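You operate a simulated robot arm through the tools that you are given. There is no shell and no other tool. Be economical: measure what you need, move in short steps, check, and stop when the job is done.

The job below is to be done with a simulated robot arm. You get a single attempt, and the scene is never put back.

TASK
Light the large lamp from the long board with the dial at 3, then stand it in the low crate.
Fine: in the round socket; push the brass bar in before switching on, switch off before drawing it back; no higher number, and leave the dial there; never lift hot glass.

Only the result counts: the job must be done as asked and must still hold three seconds after the hand-in. Knocking over, shifting, dropping, spilling or breaking anything else fails it.

THE ROBOT
A 6-joint arm with a two-finger parallel gripper, fixed in place. Base frame: the origin is at the foot of the arm, x ahead of it, y to its left, z up; the work surface is at about z = 0.806. Units: m, rad, N and s.
With the tool pointing down near the work surface it reaches from about 0.26 to 0.68 m from the base axis. Its first joint turns from -1.152 to 1.152 rad. Payload 2.9 kg.
Tool frame: the origin (TCP) lies between the finger pads and is the grasp point; the fingertips stand 0.03 m ahead of it; z points along the fingers, y is the line along which they close. The gripper opens to 0.11 m. The fingers are 0.02 m wide and 0.01 m thick; the gripper's body (0.048 by 0.112 m) begins 0.055 m behind the TCP.
Orientation is told as [roll, pitch, yaw] about the base's x, y, z axes, in that order, counted from this pose: with the fingers straight down and closing along the base's y, the tool's x points along the base's -x, its y along +y and its z along -z.

THE INTERFACE
- The arm moves only by the tool apply_moves. Its argument "plan" is a list of rows, each a list of 6 numbers: the shift along the base's x, y, z in m, then the turn, a rotation vector about the base's x, y, z in rad. In form: [[x, y, z, ax, ay, az], ...]. A call has 1 to 20 rows; each row shifts and turns the commanded pose from where the row before left it. "fingers" is the gripper command, from -1 (shut) to 1 (fully open), values between in proportion, set as the call begins (left out, the last holds). Each row takes 0.2 s and may step no farther than 0.05 m and 0.15 rad from the row before; otherwise, or with a gripper value out of range, the whole call is refused. Where a pose cannot be reached the arm comes as near as it can. A force on the tool above 50 N (or 10 N above the force at the start of the call, whichever is more), or a blocked arm, ends the call early, and 0.2 s more pass. The fingers move at their own pace (about 0.108 m/s each) and stop on an object; they squeeze with about 34 N. The grip force told is the motor's: it shows also when the fingers shut on nothing. Time passes only in rows, and 0.2 s behind the last, so rows that do not move let the fingers close. It gives the time, the measured TCP pose, the force on the tool (base axes), the opening and the grip force at its end, in the units of the frame above (readings bear some noise), and new pictures: "show" is both (left out), scene, wrist or none.
- Cameras (640 x 400 px; columns grow to the right, rows downward): "scene" is fixed at [0.0632, 0.4172, 1.3978]; the picture's right is [-0.89, -0.45, 0.00], its down [-0.20, 0.40, -0.90] and it looks along [0.40, -0.80, -0.44] (base axes); focal length 321 px, centre (320, 200). "wrist" rides on the gripper at [0.072, 0.017, -0.103] in the tool frame; the picture's right is [-0.23, 0.97, 0.00], its down [-0.76, -0.18, -0.62] and it looks along [-0.61, -0.14, 0.78] (tool axes); focal length 222 px, centre (320, 200). There is no depth. A picture from a camera that has moved, and an enlarged one, comes with that camera's place and axes in the base frame and with its lens.
- enlarge(camera, box): a new picture of the part [left, top, right, bottom] of that camera's present view, enlarged. The clock stands still meanwhile.
- hand_in(): hands the job in; it is judged then, once.

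Work in short steps. Places have to be worked out from the pictures, the camera data and where the tool is seen: move nearer, look again, correct. Check each grasp and each placing, and mend what went wrong. You have 120 turns and 200 pictures in all, those below and enlarged ones among them. Open the gripper and draw the arm clear of the work before you hand the job in, unless the task says otherwise; then end with one line.

The tools are called after "Request:" by a JSON object that holds its "api" and its "payload". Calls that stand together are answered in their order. apply_moves: Moves the arm, as the interface text tells. Its arguments: {"type":"object","properties":{"plan":{"type":"array"},"fingers":{"type":"number"},"show":{"type":"string","enum":["both","scene","wrist","none"]}},"required":["plan"]} The other tools are called the same way: enlarge (camera, box) takes an enlarged picture of a part of a camera's view; hand_in () hands the job in.

At the start:

```text
t: 0.0
tool_pos: [0.3556, -0.2613, 1.2101]
tool_rot: [0.001, 0.001, 0.0]
wrist_force: [0.2, -0.4, -0.1]
gripper_width: 0.1099
gripper_force: 0.1
```

scene: 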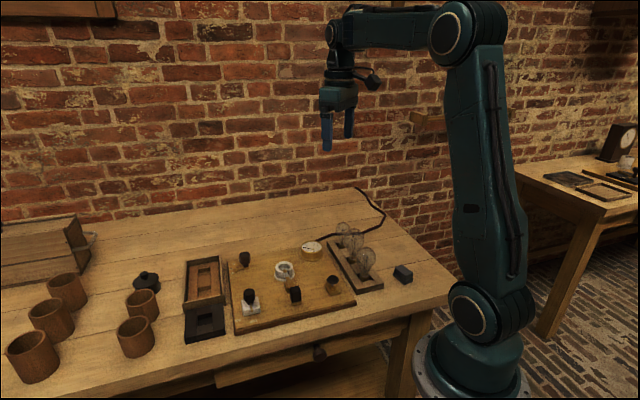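
wrist: 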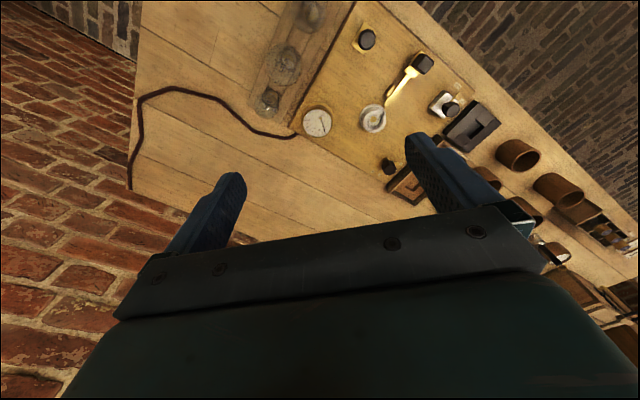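

I'll look closer at the board and lamp rack first.

Request:
{"api": "enlarge", "payload": {"camera": "scene", "box": [220, 220, 420, 345]}}

Request:
{"api": "enlarge", "payload": {"camera": "wrist", "box": [230, 0, 550, 200]}}

Request:
{"api": "enlarge", "payload": {"camera": "scene", "box": [0, 210, 240, 390]}}

```text
3.20 times, centred on (320, 282) of scene
camera zoom: at [0.0632, 0.4172, 1.3978], right [-0.89, -0.45, 0.0], down [-0.2, 0.4, -0.9], along [0.4, -0.8, -0.44], focal length 1027 px, centre (320, -64)
```

zoom: 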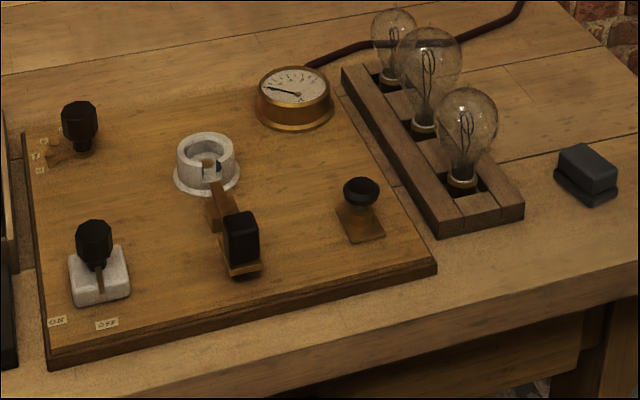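

```text
2.00 times, centred on (390, 100) of wrist
camera zoom: at [0.2831, -0.2454, 1.3131], right [0.23, 0.97, 0.0], down [0.76, -0.18, 0.62], along [0.61, -0.14, -0.78], focal length 444 px, centre (180, 400)
```

zoom: 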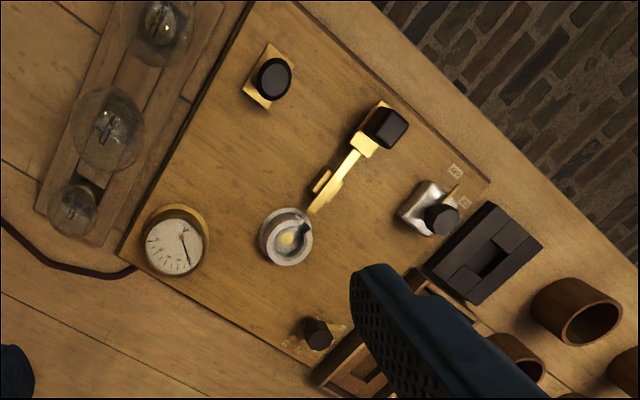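

```text
2.22 times, centred on (120, 300) of scene
camera zoom: at [0.0632, 0.4172, 1.3978], right [-0.89, -0.45, 0.0], down [-0.2, 0.4, -0.9], along [0.4, -0.8, -0.44], focal length 713 px, centre (764, -22)
```

zoom: 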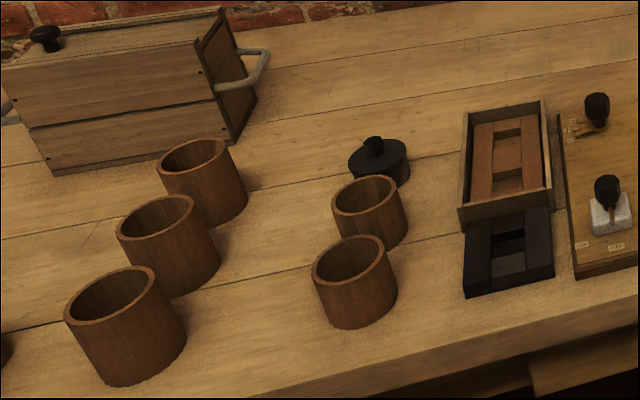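

Board, round socket and lamp rack seem to be around x 0.25–0.55, y −0.35–0. I'll move the hand nearer to look from above.

Request:
{"api": "apply_moves", "payload": {"plan": [[0, 0.04, -0.02, 0, 0, 0], [0, 0.04, -0.02, 0, 0, 0], [0, 0.04, -0.02, 0, 0, 0], [0, 0, -0.04, 0, 0, 0]]}}

Request:
{"api": "enlarge", "payload": {"camera": "wrist", "box": [160, 0, 480, 200]}}

```text
t: 1.0
tool_pos: [0.3554, -0.1409, 1.1101]
tool_rot: [0.002, 0.0, 0.0]
wrist_force: [0.3, 0.2, 0.3]
gripper_width: 0.1102
gripper_force: 0.0
camera wrist: at [0.2834, -0.1238, 1.213], right [0.23, 0.97, 0.0], down [0.76, -0.18, 0.62], along [0.61, -0.14, -0.78], focal length 222 px, centre (320, 200)
```

scene: 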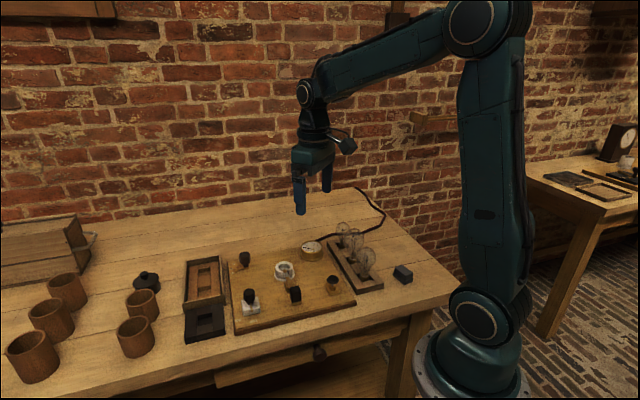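
wrist: 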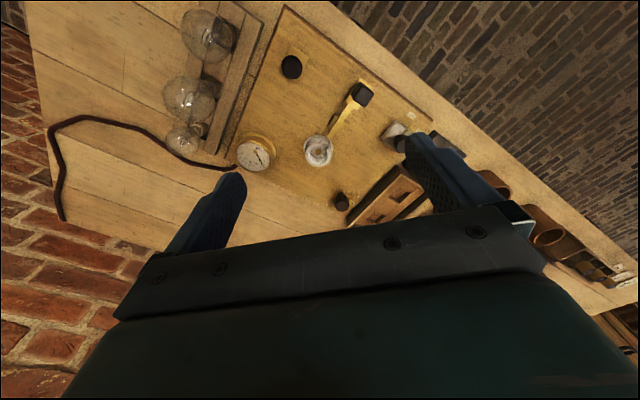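

```text
2.00 times, centred on (320, 100) of wrist
camera zoom: at [0.2834, -0.1238, 1.213], right [0.23, 0.97, 0.0], down [0.76, -0.18, 0.62], along [0.61, -0.14, -0.78], focal length 444 px, centre (320, 400)
```

zoom: 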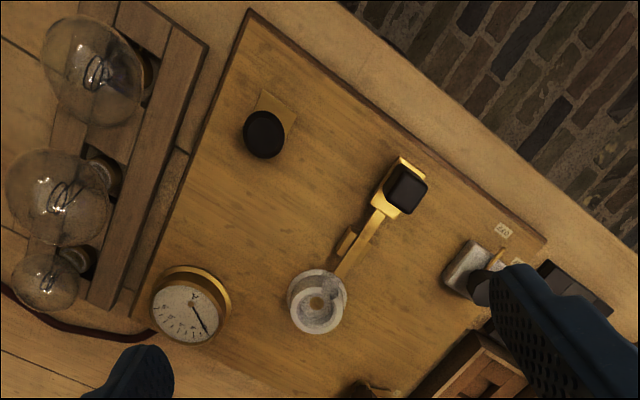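

The middle lamp looks the largest; the socket is near (0.46, −0.165), bar handle near (0.38, −0.085). Next I look at the dial, switch and the crates.

Request:
{"api": "apply_moves", "payload": {"plan": [[0.04, 0.03, 0, 0, 0, 0], [0.04, 0.03, 0, 0, 0, 0], [0.04, 0.03, -0.02, 0, 0, 0], [0.03, 0.02, -0.02, 0, 0, 0]], "show": "wrist"}}

Request:
{"api": "enlarge", "payload": {"camera": "wrist", "box": [160, 0, 480, 200]}}

Request:
{"api": "enlarge", "payload": {"camera": "scene", "box": [170, 240, 270, 350]}}

```text
refused: row 3 steps farther than a row can; nothing moved
```

```text
2.00 times, centred on (320, 100) of wrist
camera zoom: at [0.2834, -0.1238, 1.213], right [0.23, 0.97, 0.0], down [0.76, -0.18, 0.62], along [0.61, -0.14, -0.78], focal length 444 px, centre (320, 400)
```

zoom: 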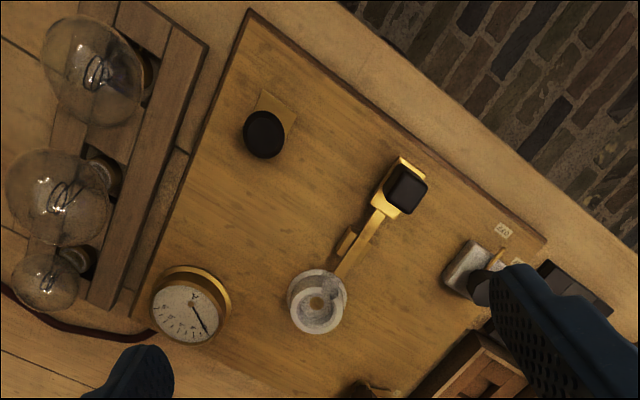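

```text
3.64 times, centred on (220, 295) of scene
camera zoom: at [0.0632, 0.4173, 1.3978], right [-0.89, -0.45, 0.0], down [-0.2, 0.4, -0.9], along [0.4, -0.8, -0.44], focal length 1167 px, centre (684, -146)
```

zoom: 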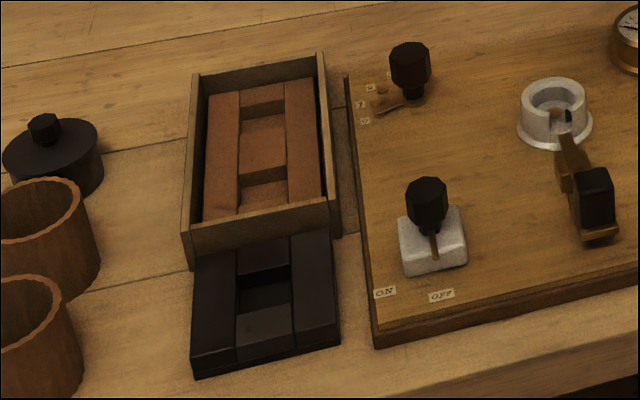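

That step was too long; I repeat the move with shorter rows.

Request:
{"api": "apply_moves", "payload": {"plan": [[0.035, 0.025, 0, 0, 0, 0], [0.035, 0.025, 0, 0, 0, 0], [0.035, 0.025, -0.01, 0, 0, 0], [0.035, 0.025, -0.01, 0, 0, 0]], "show": "wrist"}}

Request:
{"api": "enlarge", "payload": {"camera": "wrist", "box": [160, 0, 480, 200]}}

```text
t: 2.0
tool_pos: [0.4943, -0.0405, 1.0866]
tool_rot: [0.001, -0.001, 0.0]
wrist_force: [0.4, 0.5, 0.5]
gripper_width: 0.11
gripper_force: 0.1
camera wrist: at [0.4234, -0.0238, 1.1893], right [0.23, 0.97, 0.0], down [0.76, -0.18, 0.62], along [0.61, -0.14, -0.78], focal length 222 px, centre (320, 200)
```

wrist: 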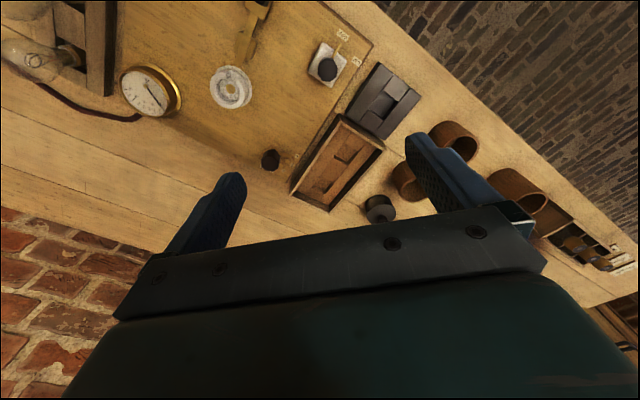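

```text
2.00 times, centred on (320, 100) of wrist
camera zoom: at [0.4234, -0.0238, 1.1893], right [0.23, 0.97, 0.0], down [0.76, -0.18, 0.62], along [0.61, -0.14, -0.78], focal length 444 px, centre (320, 400)
```

zoom: 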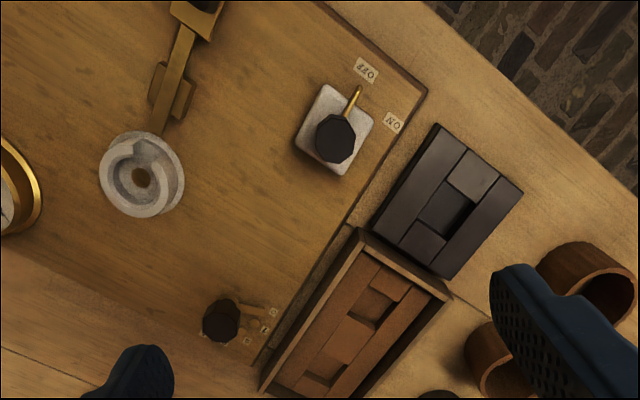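

Two candidate receptacles (black, and walled wooden). I move nearer for details of these and the dial labels.

Request:
{"api": "apply_moves", "payload": {"plan": [[0.035, 0.02, -0.02, 0, 0, 0], [0.035, 0.02, -0.02, 0, 0, 0], [0.02, 0.01, -0.03, 0, 0, 0]], "show": "wrist"}}

Request:
{"api": "enlarge", "payload": {"camera": "wrist", "box": [240, 0, 480, 150]}}

Request:
{"api": "enlarge", "payload": {"camera": "wrist", "box": [180, 80, 300, 155]}}

```text
t: 2.8
tool_pos: [0.5851, 0.0091, 1.0204]
tool_rot: [0.002, -0.001, 0.002]
wrist_force: [-0.2, 0.6, -0.1]
gripper_width: 0.1096
gripper_force: 0.0
camera wrist: at [0.5137, 0.0258, 1.1232], right [0.23, 0.97, 0.0], down [0.76, -0.18, 0.62], along [0.61, -0.14, -0.78], focal length 222 px, centre (320, 200)
```

wrist: 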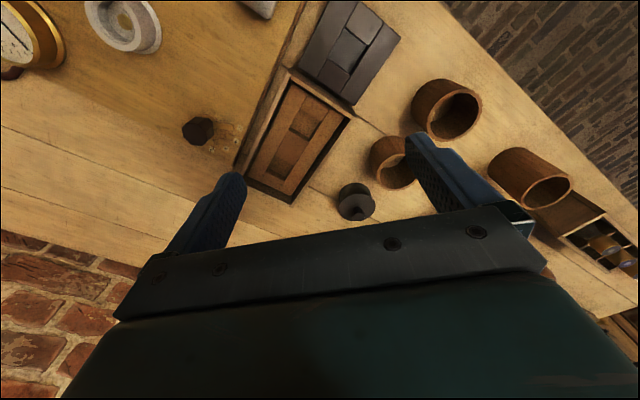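

```text
2.67 times, centred on (360, 75) of wrist
camera zoom: at [0.5137, 0.0258, 1.1232], right [0.23, 0.97, 0.0], down [0.76, -0.18, 0.62], along [0.61, -0.14, -0.78], focal length 592 px, centre (213, 533)
```

zoom: 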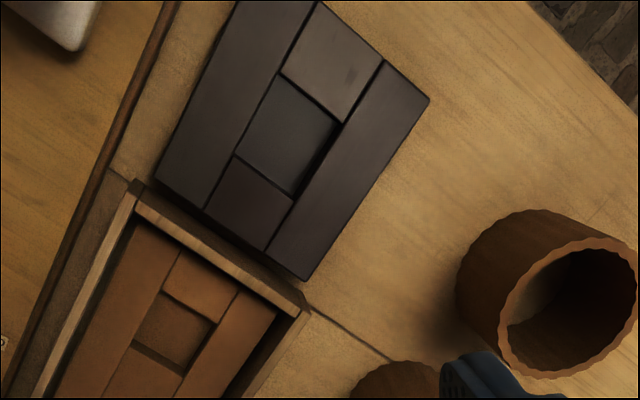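

```text
5.33 times, centred on (240, 118) of wrist
camera zoom: at [0.5137, 0.0258, 1.1232], right [0.23, 0.97, 0.0], down [0.76, -0.18, 0.62], along [0.61, -0.14, -0.78], focal length 1185 px, centre (747, 640)
```

zoom: 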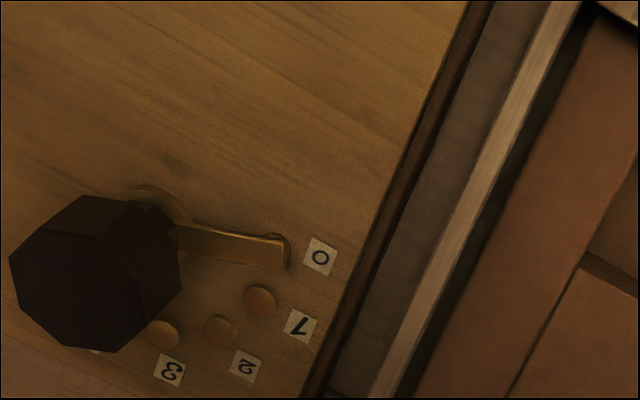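

Walled wooden box (single pocket near (0.614, −0.018)) is the low crate; the dial arm is at 0 with 1,2,3 in sequence. Now I move above the big middle lamp, turning the hand so the fingers close across the row.

Request:
{"api": "apply_moves", "payload": {"plan": [[-0.0266, -0.0311, 0.005, 0, 0, -0.075], [-0.0266, -0.0311, 0.005, 0, 0, -0.075], [-0.0266, -0.0311, 0.005, 0, 0, -0.075], [-0.0266, -0.0311, 0.005, 0, 0, -0.075], [-0.0266, -0.0311, 0.005, 0, 0, -0.075], [-0.0266, -0.0311, 0.005, 0, 0, -0.075], [-0.0266, -0.0311, 0.005, 0, 0, -0.075], [-0.0266, -0.0311, 0.005, 0, 0, -0.075], [-0.0266, -0.0311, 0.005, 0, 0, -0.075], [-0.0266, -0.0311, 0.005, 0, 0, -0.075]]}}

Request:
{"api": "enlarge", "payload": {"camera": "scene", "box": [300, 190, 420, 300]}}

Request:
{"api": "enlarge", "payload": {"camera": "wrist", "box": [160, 0, 480, 200]}}

```text
t: 5.0
tool_pos: [0.317, -0.3028, 1.0687]
tool_rot: [-0.001, 0.001, -0.751]
wrist_force: [0.0, 0.4, -0.6]
gripper_width: 0.1102
gripper_force: 0.2
camera wrist: at [0.2772, -0.2413, 1.1732], right [0.83, 0.56, 0.0], down [0.44, -0.65, 0.62], along [0.35, -0.52, -0.78], focal length 222 px, centre (320, 200)
```

scene: 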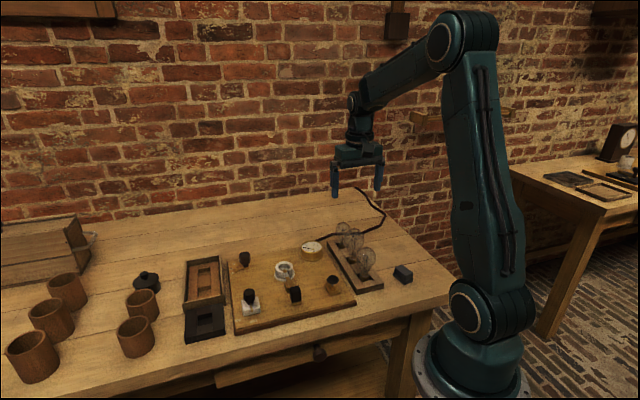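
wrist: 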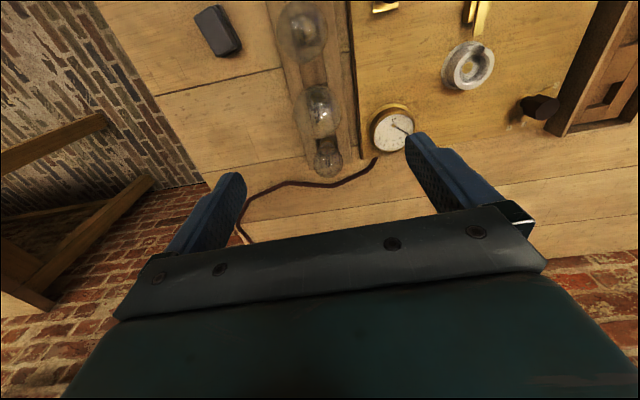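

```text
3.64 times, centred on (360, 245) of scene
camera zoom: at [0.0632, 0.4172, 1.3978], right [-0.89, -0.45, 0.0], down [-0.2, 0.4, -0.9], along [0.4, -0.8, -0.44], focal length 1167 px, centre (174, 36)
```

zoom: 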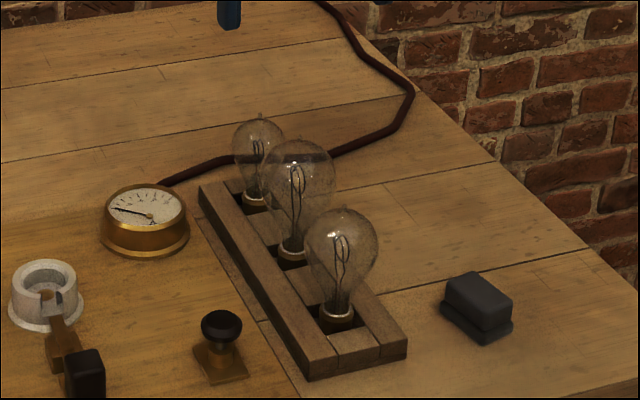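

```text
2.00 times, centred on (320, 100) of wrist
camera zoom: at [0.2772, -0.2413, 1.1732], right [0.83, 0.56, 0.0], down [0.44, -0.65, 0.62], along [0.35, -0.52, -0.78], focal length 444 px, centre (320, 400)
```

zoom: 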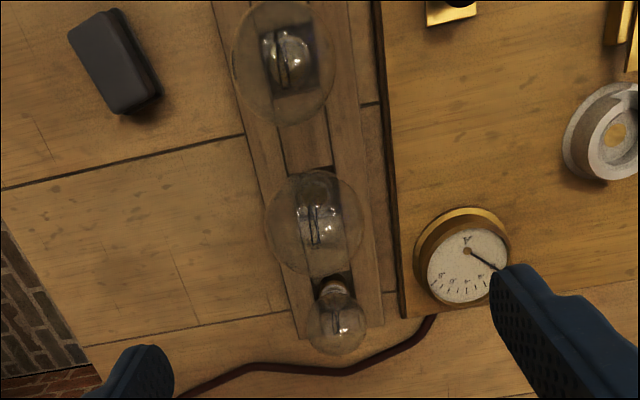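

I check the three lamps' sizes more closely before choosing.

Request:
{"api": "enlarge", "payload": {"camera": "scene", "box": [335, 215, 385, 290]}}

Request:
{"api": "enlarge", "payload": {"camera": "wrist", "box": [260, 0, 380, 185]}}

```text
5.33 times, centred on (360, 252) of scene
camera zoom: at [0.0632, 0.4172, 1.3978], right [-0.89, -0.45, 0.0], down [-0.2, 0.4, -0.9], along [0.4, -0.8, -0.44], focal length 1712 px, centre (107, -80)
```

zoom: 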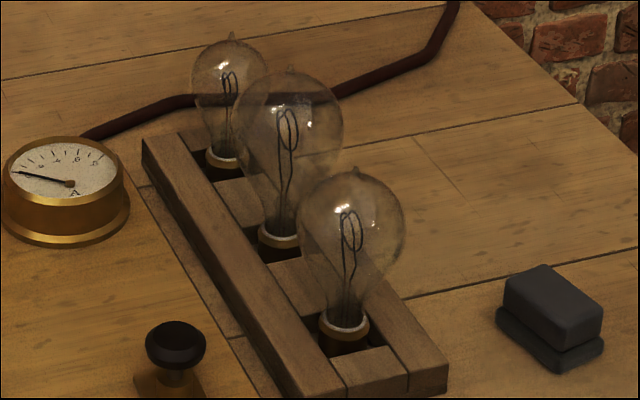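

```text
2.16 times, centred on (320, 92) of wrist
camera zoom: at [0.2772, -0.2413, 1.1732], right [0.83, 0.56, 0.0], down [0.44, -0.65, 0.62], along [0.35, -0.52, -0.78], focal length 480 px, centre (320, 432)
```

zoom: 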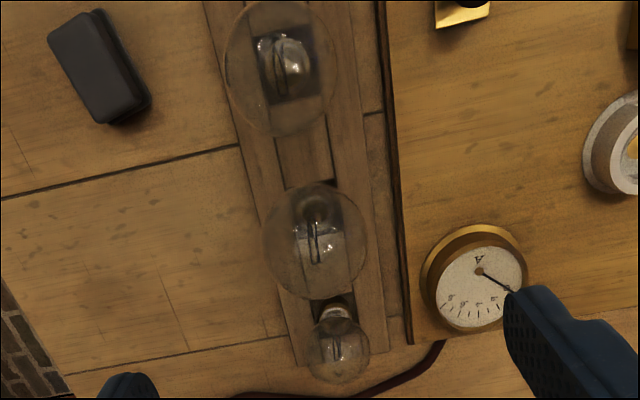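

The middle lamp is the large one: about (0.320, −0.310), bulb centre z ≈ 0.90, diameter ≈ 0.058. I descend part way to check alignment.

Request:
{"api": "apply_moves", "payload": {"plan": [[0.002, -0.004, -0.03, 0, 0, 0], [0.001, -0.003, -0.03, 0, 0, 0], [0, 0, -0.03, 0, 0, 0]]}}

Request:
{"api": "enlarge", "payload": {"camera": "scene", "box": [310, 190, 410, 290]}}

```text
t: 5.8
tool_pos: [0.3216, -0.3085, 0.9805]
tool_rot: [-0.002, 0.0, -0.752]
wrist_force: [0.2, -0.4, -0.2]
gripper_width: 0.1102
gripper_force: 0.1
camera wrist: at [0.281, -0.2475, 1.0839], right [0.83, 0.56, 0.0], down [0.44, -0.65, 0.62], along [0.35, -0.52, -0.78], focal length 222 px, centre (320, 200)
```

scene: 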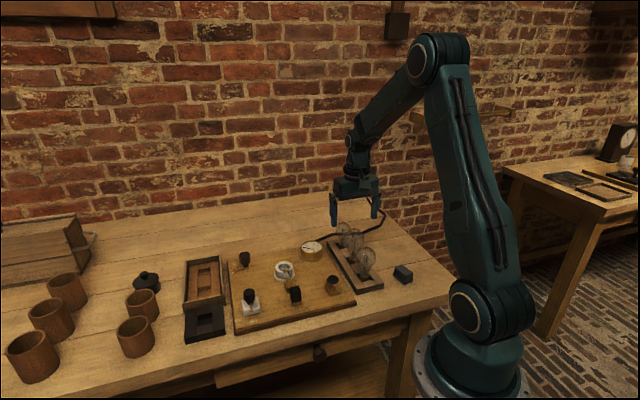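
wrist: 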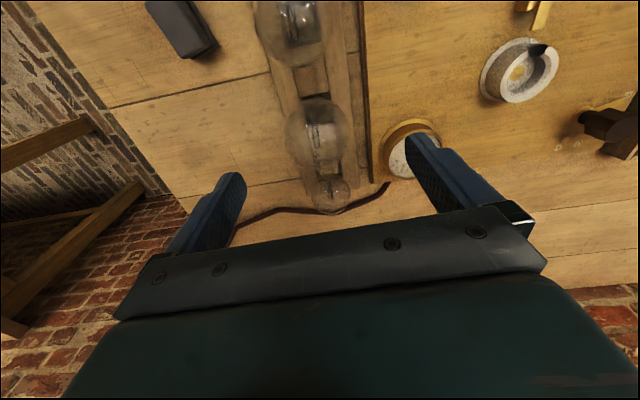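

```text
4.00 times, centred on (360, 240) of scene
camera zoom: at [0.0632, 0.4172, 1.3978], right [-0.89, -0.45, 0.0], down [-0.2, 0.4, -0.9], along [0.4, -0.8, -0.44], focal length 1284 px, centre (160, 40)
```

zoom: 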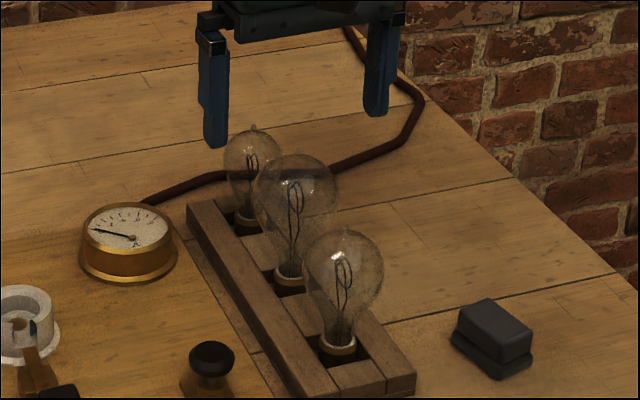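

Alignment is good in both views; I descend to the bulb's equator.

Request:
{"api": "apply_moves", "payload": {"plan": [[-0.002, -0.002, -0.03, 0, 0, 0], [0, 0, -0.03, 0, 0, 0], [0, 0, -0.02, 0, 0, 0]]}}

Request:
{"api": "enlarge", "payload": {"camera": "scene", "box": [310, 190, 410, 290]}}

```text
t: 6.6
tool_pos: [0.3211, -0.312, 0.9]
tool_rot: [0.0, 0.0, -0.75]
wrist_force: [-0.5, -0.3, -0.2]
gripper_width: 0.1103
gripper_force: 0.0
camera wrist: at [0.2792, -0.2501, 1.0038], right [0.83, 0.56, 0.0], down [0.44, -0.65, 0.62], along [0.35, -0.52, -0.78], focal length 222 px, centre (320, 200)
```

scene: 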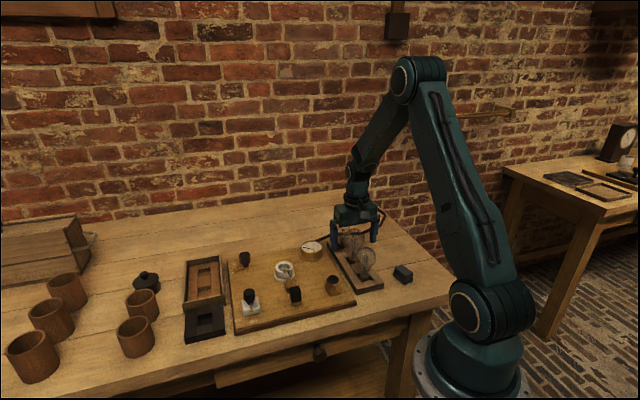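
wrist: 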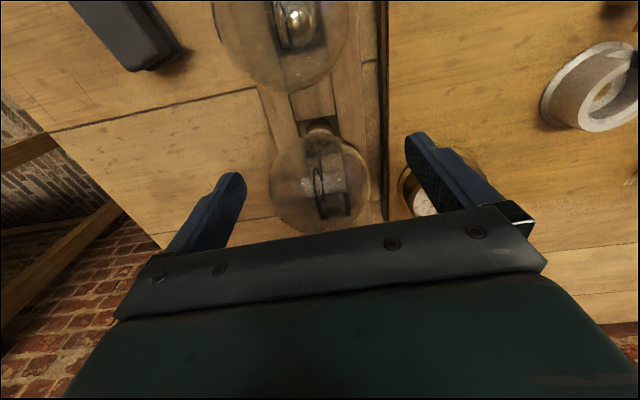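

```text
4.00 times, centred on (360, 240) of scene
camera zoom: at [0.0632, 0.4172, 1.3978], right [-0.89, -0.45, 0.0], down [-0.2, 0.4, -0.9], along [0.4, -0.8, -0.44], focal length 1284 px, centre (160, 40)
```

zoom: 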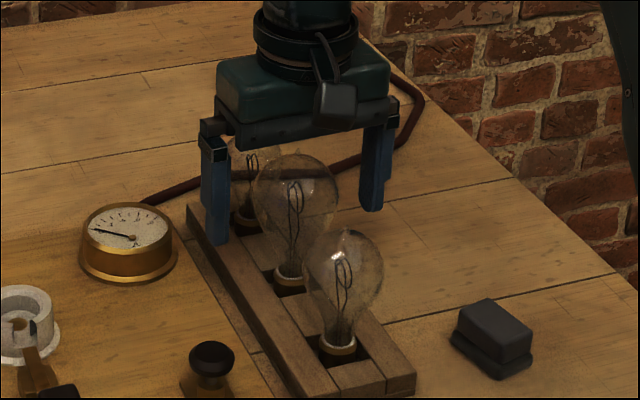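

The bulb sits between the fingers. Closing on it.

Request:
{"api": "apply_moves", "payload": {"plan": [[0, 0, 0, 0, 0, 0], [0, 0, 0, 0, 0, 0], [0, 0, 0, 0, 0, 0]], "fingers": -1, "show": "wrist"}}

```text
t: 7.4
tool_pos: [0.3204, -0.3115, 0.9009]
tool_rot: [0.0, 0.0, -0.751]
wrist_force: [-0.1, -0.4, -0.1]
gripper_width: 0.0588
gripper_force: 30.2
camera wrist: at [0.2792, -0.25, 1.0041], right [0.83, 0.56, 0.0], down [0.44, -0.65, 0.62], along [0.35, -0.52, -0.78], focal length 222 px, centre (320, 200)
```

wrist: 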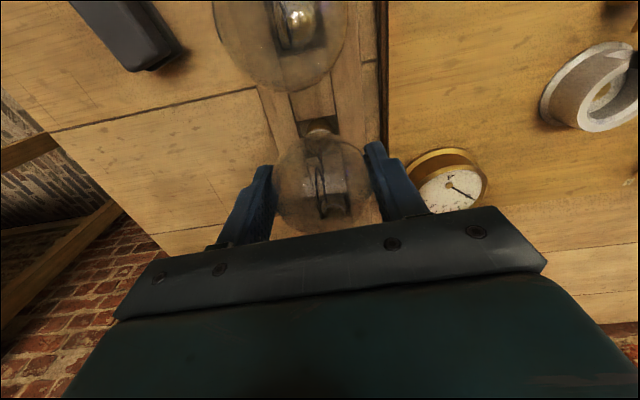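

Gripped at 0.0588 m. I lift straight up in small steps.

Request:
{"api": "apply_moves", "payload": {"plan": [[0, 0, 0.015, 0, 0, 0], [0, 0, 0.025, 0, 0, 0], [0, 0, 0.03, 0, 0, 0], [0, 0, 0.03, 0, 0, 0]]}}

Request:
{"api": "enlarge", "payload": {"camera": "scene", "box": [270, 160, 410, 300]}}

```text
t: 8.4
tool_pos: [0.3207, -0.3111, 0.9995]
tool_rot: [0.001, 0.001, -0.751]
wrist_force: [1.0, 1.1, -0.4]
gripper_width: 0.059
gripper_force: 30.2
camera wrist: at [0.28, -0.2497, 1.1035], right [0.83, 0.56, 0.0], down [0.44, -0.65, 0.62], along [0.35, -0.52, -0.78], focal length 222 px, centre (320, 200)
```

scene: 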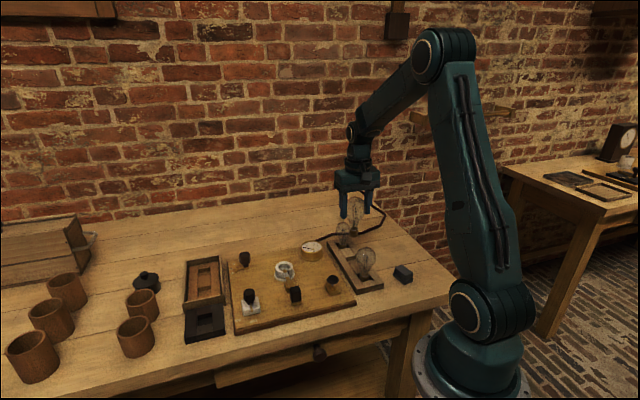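
wrist: 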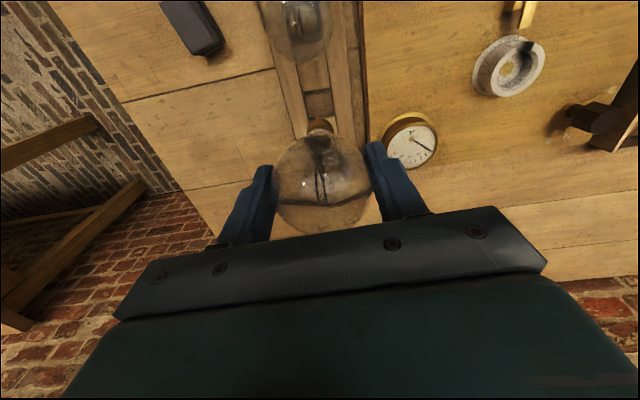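

```text
2.86 times, centred on (340, 230) of scene
camera zoom: at [0.0632, 0.4172, 1.3978], right [-0.89, -0.45, 0.0], down [-0.2, 0.4, -0.9], along [0.4, -0.8, -0.44], focal length 917 px, centre (263, 114)
```

zoom: 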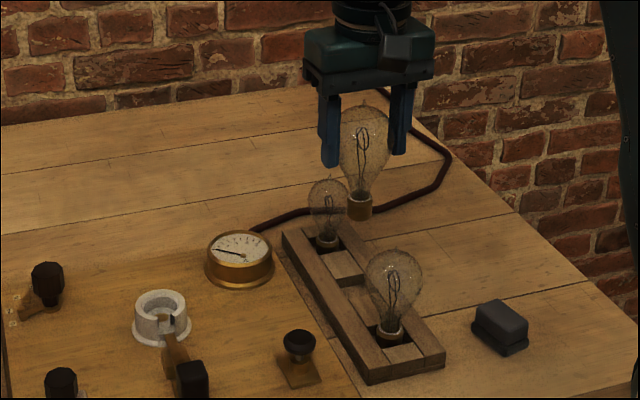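

Lamp is held cleanly, base bottom about 0.09 below the TCP. I move half-way to the socket and look at it.

Request:
{"api": "apply_moves", "payload": {"plan": [[0.025, 0.027, 0.02, 0, 0, 0], [0.03, 0.031, 0.01, 0, 0, 0], [0.03, 0.031, 0, 0, 0, 0]], "show": "wrist"}}

Request:
{"api": "enlarge", "payload": {"camera": "wrist", "box": [340, 0, 500, 100]}}

Request:
{"api": "enlarge", "payload": {"camera": "scene", "box": [225, 235, 325, 320]}}

```text
t: 9.2
tool_pos: [0.4052, -0.2247, 1.0289]
tool_rot: [-0.001, -0.001, -0.751]
wrist_force: [0.2, -0.3, 0.0]
gripper_width: 0.059
gripper_force: 30.5
camera wrist: at [0.365, -0.1637, 1.1326], right [0.83, 0.56, 0.0], down [0.44, -0.65, 0.62], along [0.35, -0.52, -0.78], focal length 222 px, centre (320, 200)
```

wrist: 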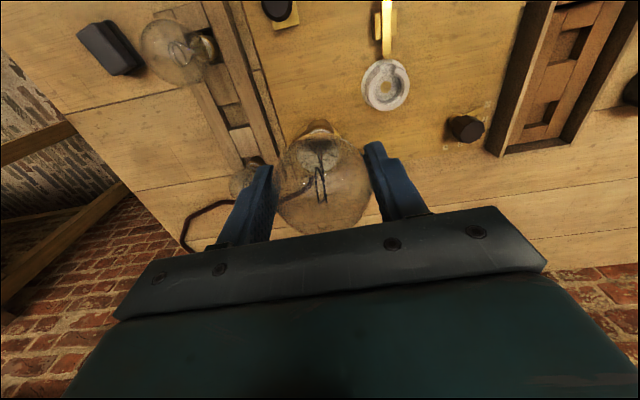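

```text
4.00 times, centred on (420, 50) of wrist
camera zoom: at [0.365, -0.1637, 1.1326], right [0.83, 0.56, 0.0], down [0.44, -0.65, 0.62], along [0.35, -0.52, -0.78], focal length 888 px, centre (-80, 800)
```

zoom: 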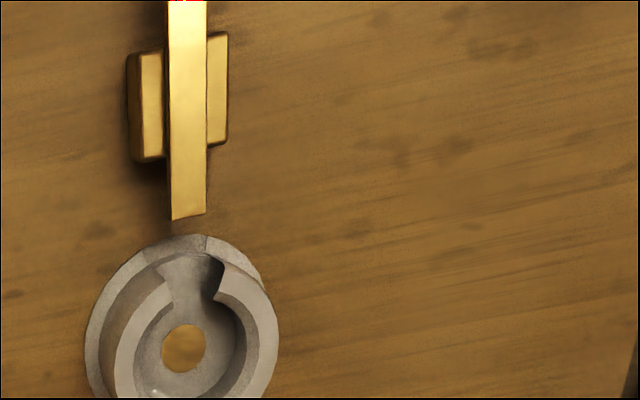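

```text
4.71 times, centred on (275, 278) of scene
camera zoom: at [0.0632, 0.4172, 1.3978], right [-0.89, -0.45, 0.0], down [-0.2, 0.4, -0.9], along [0.4, -0.8, -0.44], focal length 1510 px, centre (532, -165)
```

zoom: 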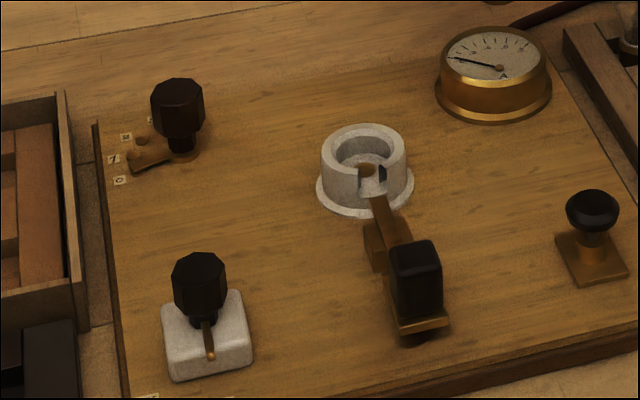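

The bar's tip is outside the socket slot. I bring the lamp above the socket at about (0.464, −0.166) and compare in pictures.

Request:
{"api": "apply_moves", "payload": {"plan": [[0.02, 0.02, 0, 0, 0, 0], [0.02, 0.02, -0.02, 0, 0, 0], [0.019, 0.019, -0.03, 0, 0, 0]], "show": "wrist"}}

Request:
{"api": "enlarge", "payload": {"camera": "wrist", "box": [240, 60, 400, 160]}}

Request:
{"api": "enlarge", "payload": {"camera": "scene", "box": [245, 215, 325, 305]}}

```text
t: 10.0
tool_pos: [0.4632, -0.1639, 0.9804]
tool_rot: [0.0, 0.0, -0.752]
wrist_force: [0.6, 0.2, 0.0]
gripper_width: 0.0588
gripper_force: 29.8
camera wrist: at [0.4231, -0.1029, 1.0834], right [0.83, 0.56, 0.0], down [0.44, -0.65, 0.62], along [0.35, -0.52, -0.78], focal length 222 px, centre (320, 200)
```

wrist: 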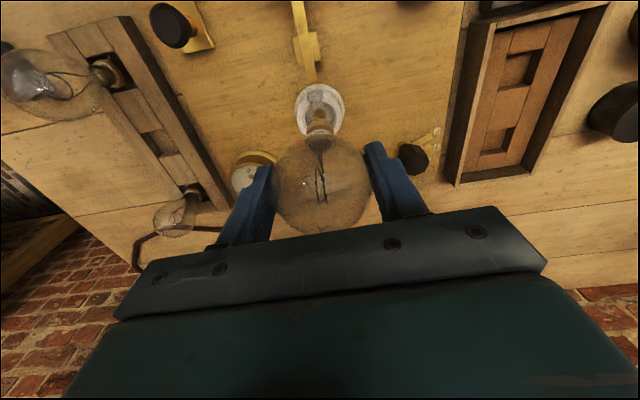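

```text
4.00 times, centred on (320, 110) of wrist
camera zoom: at [0.4231, -0.1029, 1.0834], right [0.83, 0.56, 0.0], down [0.44, -0.65, 0.62], along [0.35, -0.52, -0.78], focal length 888 px, centre (320, 560)
```

zoom: 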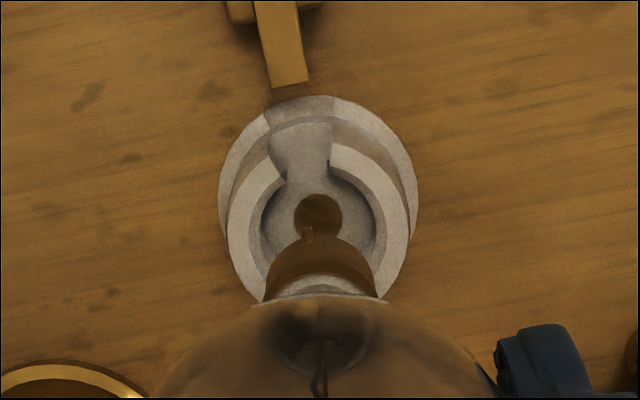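

```text
4.44 times, centred on (285, 260) of scene
camera zoom: at [0.0632, 0.4172, 1.3978], right [-0.89, -0.45, 0.0], down [-0.2, 0.4, -0.9], along [0.4, -0.8, -0.44], focal length 1427 px, centre (476, -67)
```

zoom: 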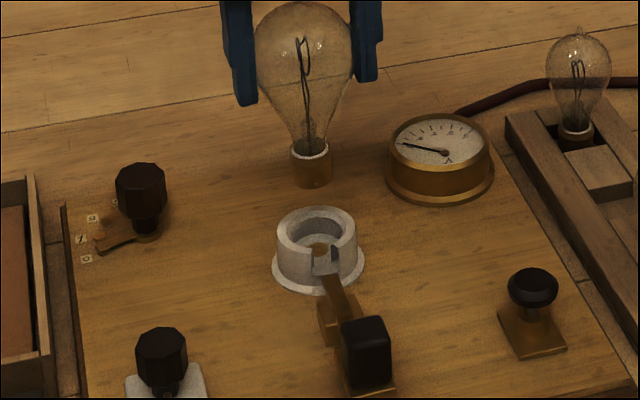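

Lamp and socket agree within ~2 mm. I check what the small feature on the base is before lowering.

Request:
{"api": "enlarge", "payload": {"camera": "wrist", "box": [290, 80, 350, 140]}}

Request:
{"api": "enlarge", "payload": {"camera": "scene", "box": [295, 240, 335, 265]}}

Request:
{"api": "enlarge", "payload": {"camera": "scene", "box": [300, 235, 325, 260]}}

```text
6.67 times, centred on (320, 110) of wrist
camera zoom: at [0.4231, -0.1029, 1.0834], right [0.83, 0.56, 0.0], down [0.44, -0.65, 0.62], along [0.35, -0.52, -0.78], focal length 1481 px, centre (320, 800)
```

zoom: 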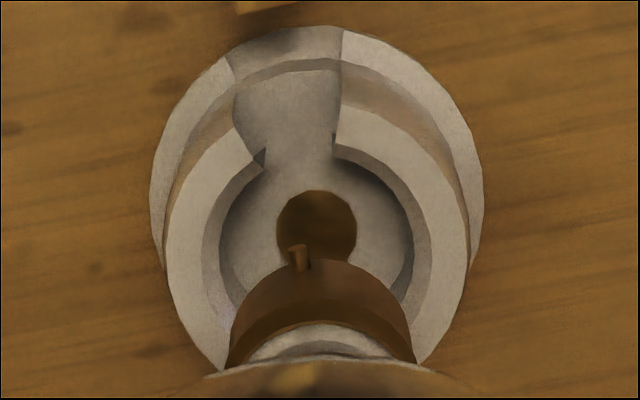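

```text
16.00 times, centred on (315, 252) of scene
camera zoom: at [0.0632, 0.4172, 1.3978], right [-0.89, -0.45, 0.0], down [-0.2, 0.4, -0.9], along [0.4, -0.8, -0.44], focal length 5136 px, centre (400, -640)
```

zoom: 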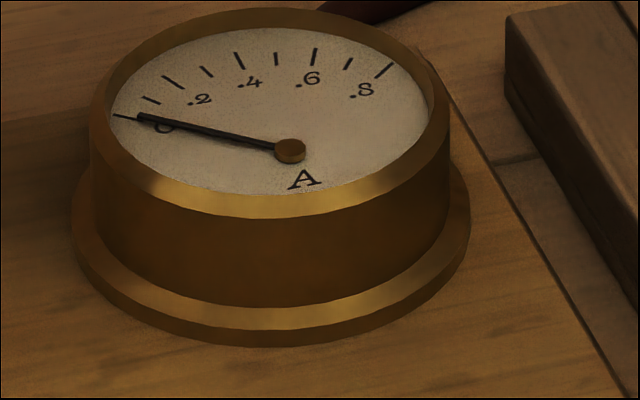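

```text
16.00 times, centred on (312, 248) of scene
camera zoom: at [0.0632, 0.4172, 1.3978], right [-0.89, -0.45, 0.0], down [-0.2, 0.4, -0.9], along [0.4, -0.8, -0.44], focal length 5136 px, centre (440, -560)
```

zoom: 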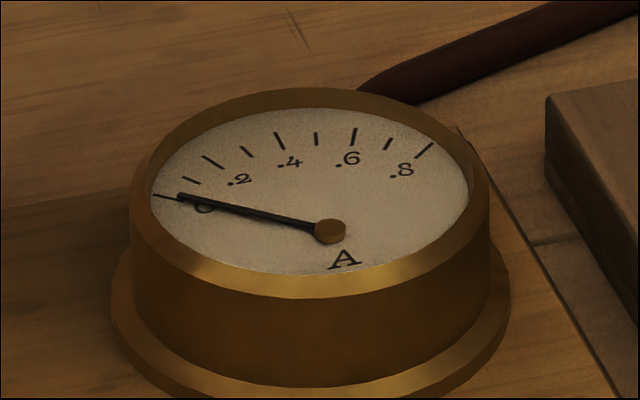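

The base has a side pin that already faces the slot. I lower gently into the socket with a tiny correction.

Request:
{"api": "apply_moves", "payload": {"plan": [[0.0005, -0.0015, -0.015, 0, 0, 0], [0, 0, -0.015, 0, 0, 0]], "show": "wrist"}}

Request:
{"api": "enlarge", "payload": {"camera": "wrist", "box": [280, 80, 360, 150]}}

Request:
{"api": "enlarge", "payload": {"camera": "scene", "box": [255, 235, 315, 290]}}

```text
t: 10.6
tool_pos: [0.4623, -0.1656, 0.9491]
tool_rot: [-0.001, 0.0, -0.75]
wrist_force: [0.5, 0.1, -0.5]
gripper_width: 0.0589
gripper_force: 29.9
camera wrist: at [0.4221, -0.1047, 1.0528], right [0.83, 0.56, 0.0], down [0.44, -0.65, 0.62], along [0.35, -0.52, -0.78], focal length 222 px, centre (320, 200)
```

wrist: 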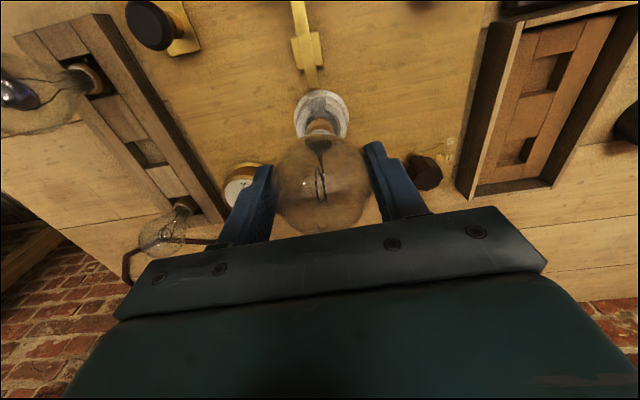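

```text
5.71 times, centred on (320, 115) of wrist
camera zoom: at [0.4221, -0.1047, 1.0528], right [0.83, 0.56, 0.0], down [0.44, -0.65, 0.62], along [0.35, -0.52, -0.78], focal length 1269 px, centre (320, 686)
```

zoom: 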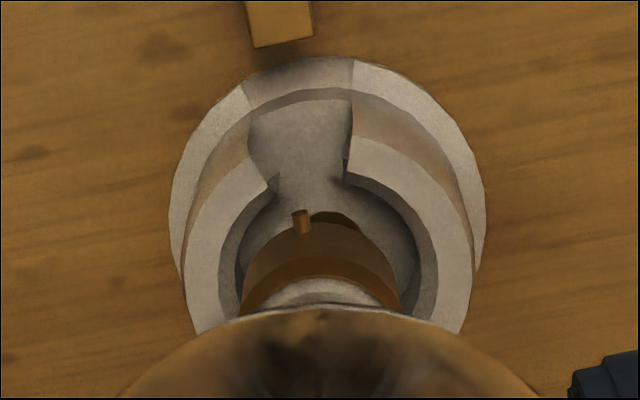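

```text
7.27 times, centred on (285, 262) of scene
camera zoom: at [0.0632, 0.4172, 1.3978], right [-0.89, -0.45, 0.0], down [-0.2, 0.4, -0.9], along [0.4, -0.8, -0.44], focal length 2334 px, centre (574, -254)
```

zoom: 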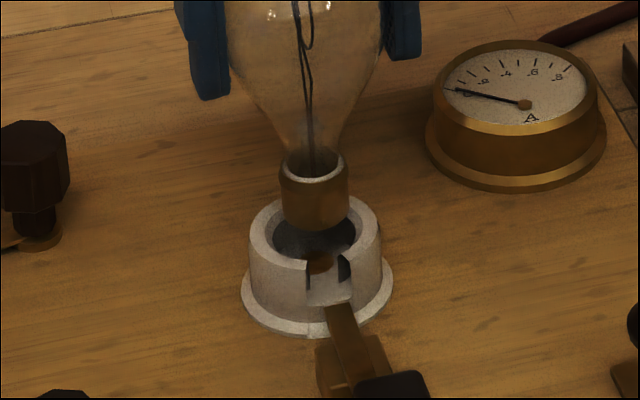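

Centred to about 1 mm with the pin in line with the slot. Continuing down in small steps.

Request:
{"api": "apply_moves", "payload": {"plan": [[0.0008, 0.0003, -0.01, 0, 0, 0], [0, 0, -0.008, 0, 0, 0], [0, 0, -0.005, 0, 0, 0]], "show": "none"}}

Request:
{"api": "enlarge", "payload": {"camera": "scene", "box": [255, 235, 315, 290]}}

Request:
{"api": "enlarge", "payload": {"camera": "wrist", "box": [280, 80, 360, 150]}}

```text
t: 11.4
tool_pos: [0.4646, -0.1648, 0.9283]
tool_rot: [0.0, 0.0, -0.751]
wrist_force: [-0.4, 0.0, -0.3]
gripper_width: 0.0587
gripper_force: 30.2
```

```text
7.27 times, centred on (285, 262) of scene
camera zoom: at [0.0632, 0.4172, 1.3978], right [-0.89, -0.45, 0.0], down [-0.2, 0.4, -0.9], along [0.4, -0.8, -0.44], focal length 2334 px, centre (574, -254)
```

zoom: 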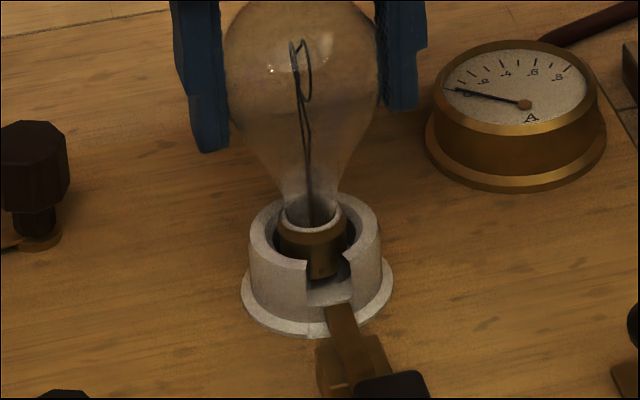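

```text
5.71 times, centred on (320, 115) of wrist
camera zoom: at [0.4238, -0.1043, 1.0298], right [0.83, 0.56, 0.0], down [0.44, -0.65, 0.62], along [0.35, -0.52, -0.78], focal length 1269 px, centre (320, 686)
```

zoom: 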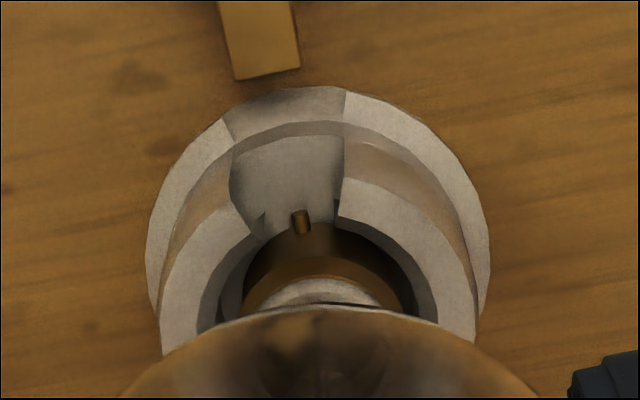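

The base is inside and the pin is in the slot. Lowering until it seats.

Request:
{"api": "apply_moves", "payload": {"plan": [[0, 0, -0.003, 0, 0, 0], [0, 0, -0.002, 0, 0, 0], [0, 0, -0.002, 0, 0, 0]], "show": "none"}}

```text
t: 12.2
tool_pos: [0.466, -0.1659, 0.9225]
tool_rot: [0.003, -0.006, -0.752]
wrist_force: [-1.7, -3.1, 24.7]
gripper_width: 0.0589
gripper_force: 30.2
```

Seated (25 N upward). I ease up 1 mm and check before releasing.

Request:
{"api": "apply_moves", "payload": {"plan": [[0, 0, 0.0012, 0, 0, 0]], "show": "none"}}

Request:
{"api": "enlarge", "payload": {"camera": "scene", "box": [255, 235, 315, 290]}}

Request:
{"api": "enlarge", "payload": {"camera": "wrist", "box": [280, 80, 360, 150]}}

```text
t: 12.6
tool_pos: [0.4656, -0.1662, 0.9223]
tool_rot: [0.003, -0.003, -0.751]
wrist_force: [2.7, -4.6, 20.6]
gripper_width: 0.0589
gripper_force: 29.6
```

```text
7.27 times, centred on (285, 262) of scene
camera zoom: at [0.0629, 0.4172, 1.3978], right [-0.89, -0.45, 0.0], down [-0.2, 0.4, -0.9], along [0.4, -0.8, -0.44], focal length 2334 px, centre (574, -254)
```

zoom: 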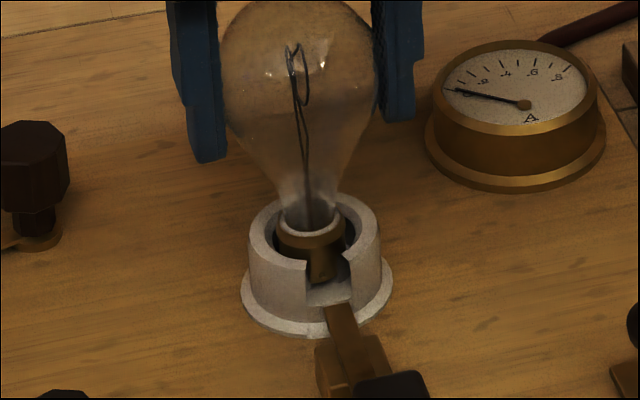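

```text
5.71 times, centred on (320, 115) of wrist
camera zoom: at [0.4248, -0.1039, 1.0247], right [0.83, 0.56, 0.0], down [0.43, -0.65, 0.63], along [0.35, -0.52, -0.78], focal length 1269 px, centre (320, 686)
```

zoom: 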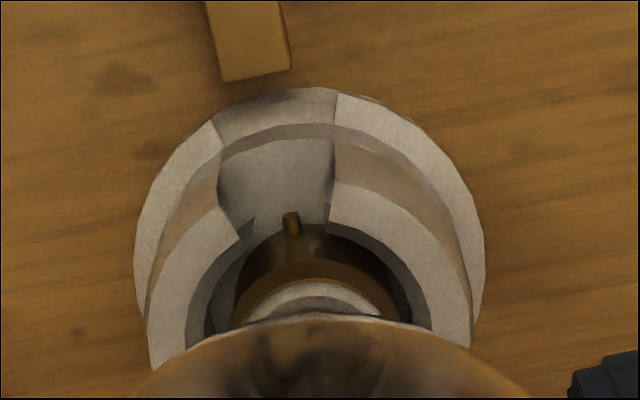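

Pin is in the slot and base on the contact. I relax the load and open the fingers.

Request:
{"api": "apply_moves", "payload": {"plan": [[-0.0008, 0.0005, 0.001, 0, 0, 0]], "show": "none"}}

Request:
{"api": "apply_moves", "payload": {"plan": [[0, 0, 0, 0, 0, 0], [0, 0, 0, 0, 0, 0]], "fingers": 1, "show": "none"}}

Request:
{"api": "enlarge", "payload": {"camera": "scene", "box": [245, 215, 325, 305]}}

```text
t: 13.0
tool_pos: [0.4643, -0.1629, 0.9216]
tool_rot: [0.0, 0.0, -0.748]
wrist_force: [4.7, -1.4, 11.3]
gripper_width: 0.0587
gripper_force: 30.5
```

```text
t: 13.6
tool_pos: [0.4632, -0.1644, 0.9215]
tool_rot: [0.001, 0.001, -0.748]
wrist_force: [-0.9, -0.8, 0.5]
gripper_width: 0.11
gripper_force: 0.0
```

```text
4.44 times, centred on (285, 260) of scene
camera zoom: at [0.0632, 0.4172, 1.3978], right [-0.89, -0.45, 0.0], down [-0.2, 0.4, -0.9], along [0.4, -0.8, -0.44], focal length 1427 px, centre (476, -67)
```

zoom: 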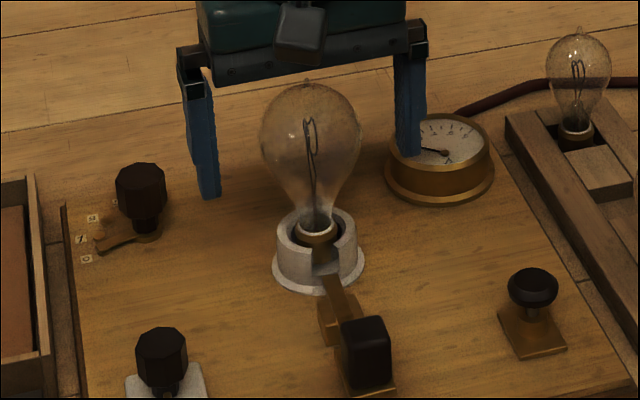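

Lamp stands free in the socket. I rise straight up, then move toward the bar handle and look.

Request:
{"api": "apply_moves", "payload": {"plan": [[0, 0, 0.04, 0, 0, 0], [0, 0, 0.04, 0, 0, 0], [0, 0, 0.04, 0, 0, 0], [-0.028, 0.028, 0, 0, 0, 0], [-0.028, 0.028, 0, 0, 0, 0], [-0.025, 0.025, 0, 0, 0, 0]]}}

Request:
{"api": "enlarge", "payload": {"camera": "wrist", "box": [240, 0, 400, 200]}}

Request:
{"api": "enlarge", "payload": {"camera": "scene", "box": [255, 235, 345, 325]}}

```text
t: 15.0
tool_pos: [0.3838, -0.0833, 1.0403]
tool_rot: [0.0, 0.0, -0.751]
wrist_force: [0.5, 0.1, 0.4]
gripper_width: 0.11
gripper_force: 0.0
camera wrist: at [0.3426, -0.0226, 1.1431], right [0.83, 0.56, 0.0], down [0.44, -0.65, 0.62], along [0.35, -0.52, -0.78], focal length 222 px, centre (320, 200)
```

scene: 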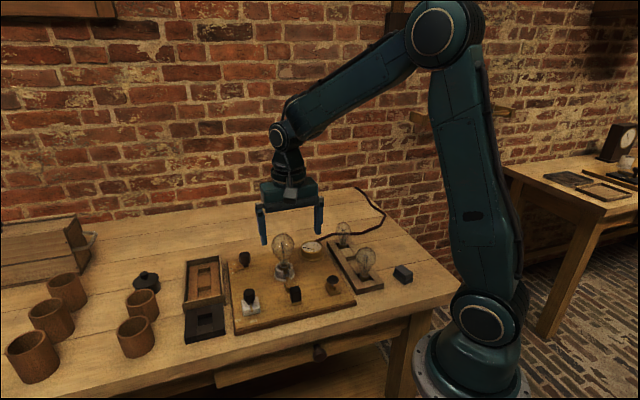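
wrist: 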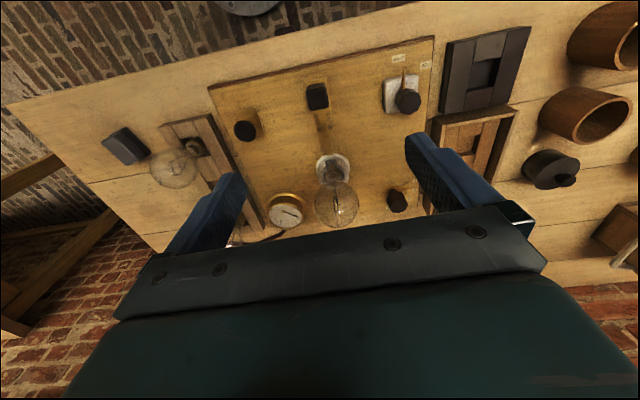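

```text
2.00 times, centred on (320, 100) of wrist
camera zoom: at [0.3426, -0.0226, 1.1431], right [0.83, 0.56, 0.0], down [0.44, -0.65, 0.62], along [0.35, -0.52, -0.78], focal length 444 px, centre (320, 400)
```

zoom: 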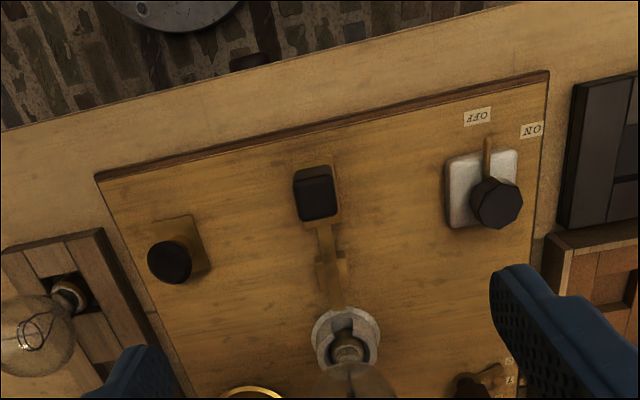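

```text
4.44 times, centred on (300, 280) of scene
camera zoom: at [0.0632, 0.4172, 1.3978], right [-0.89, -0.45, 0.0], down [-0.2, 0.4, -0.9], along [0.4, -0.8, -0.44], focal length 1427 px, centre (409, -156)
```

zoom: 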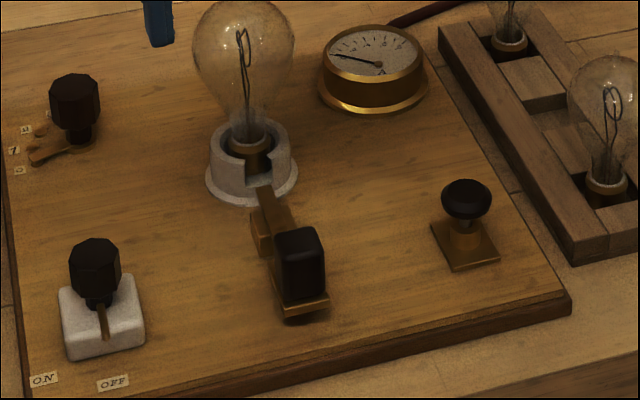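

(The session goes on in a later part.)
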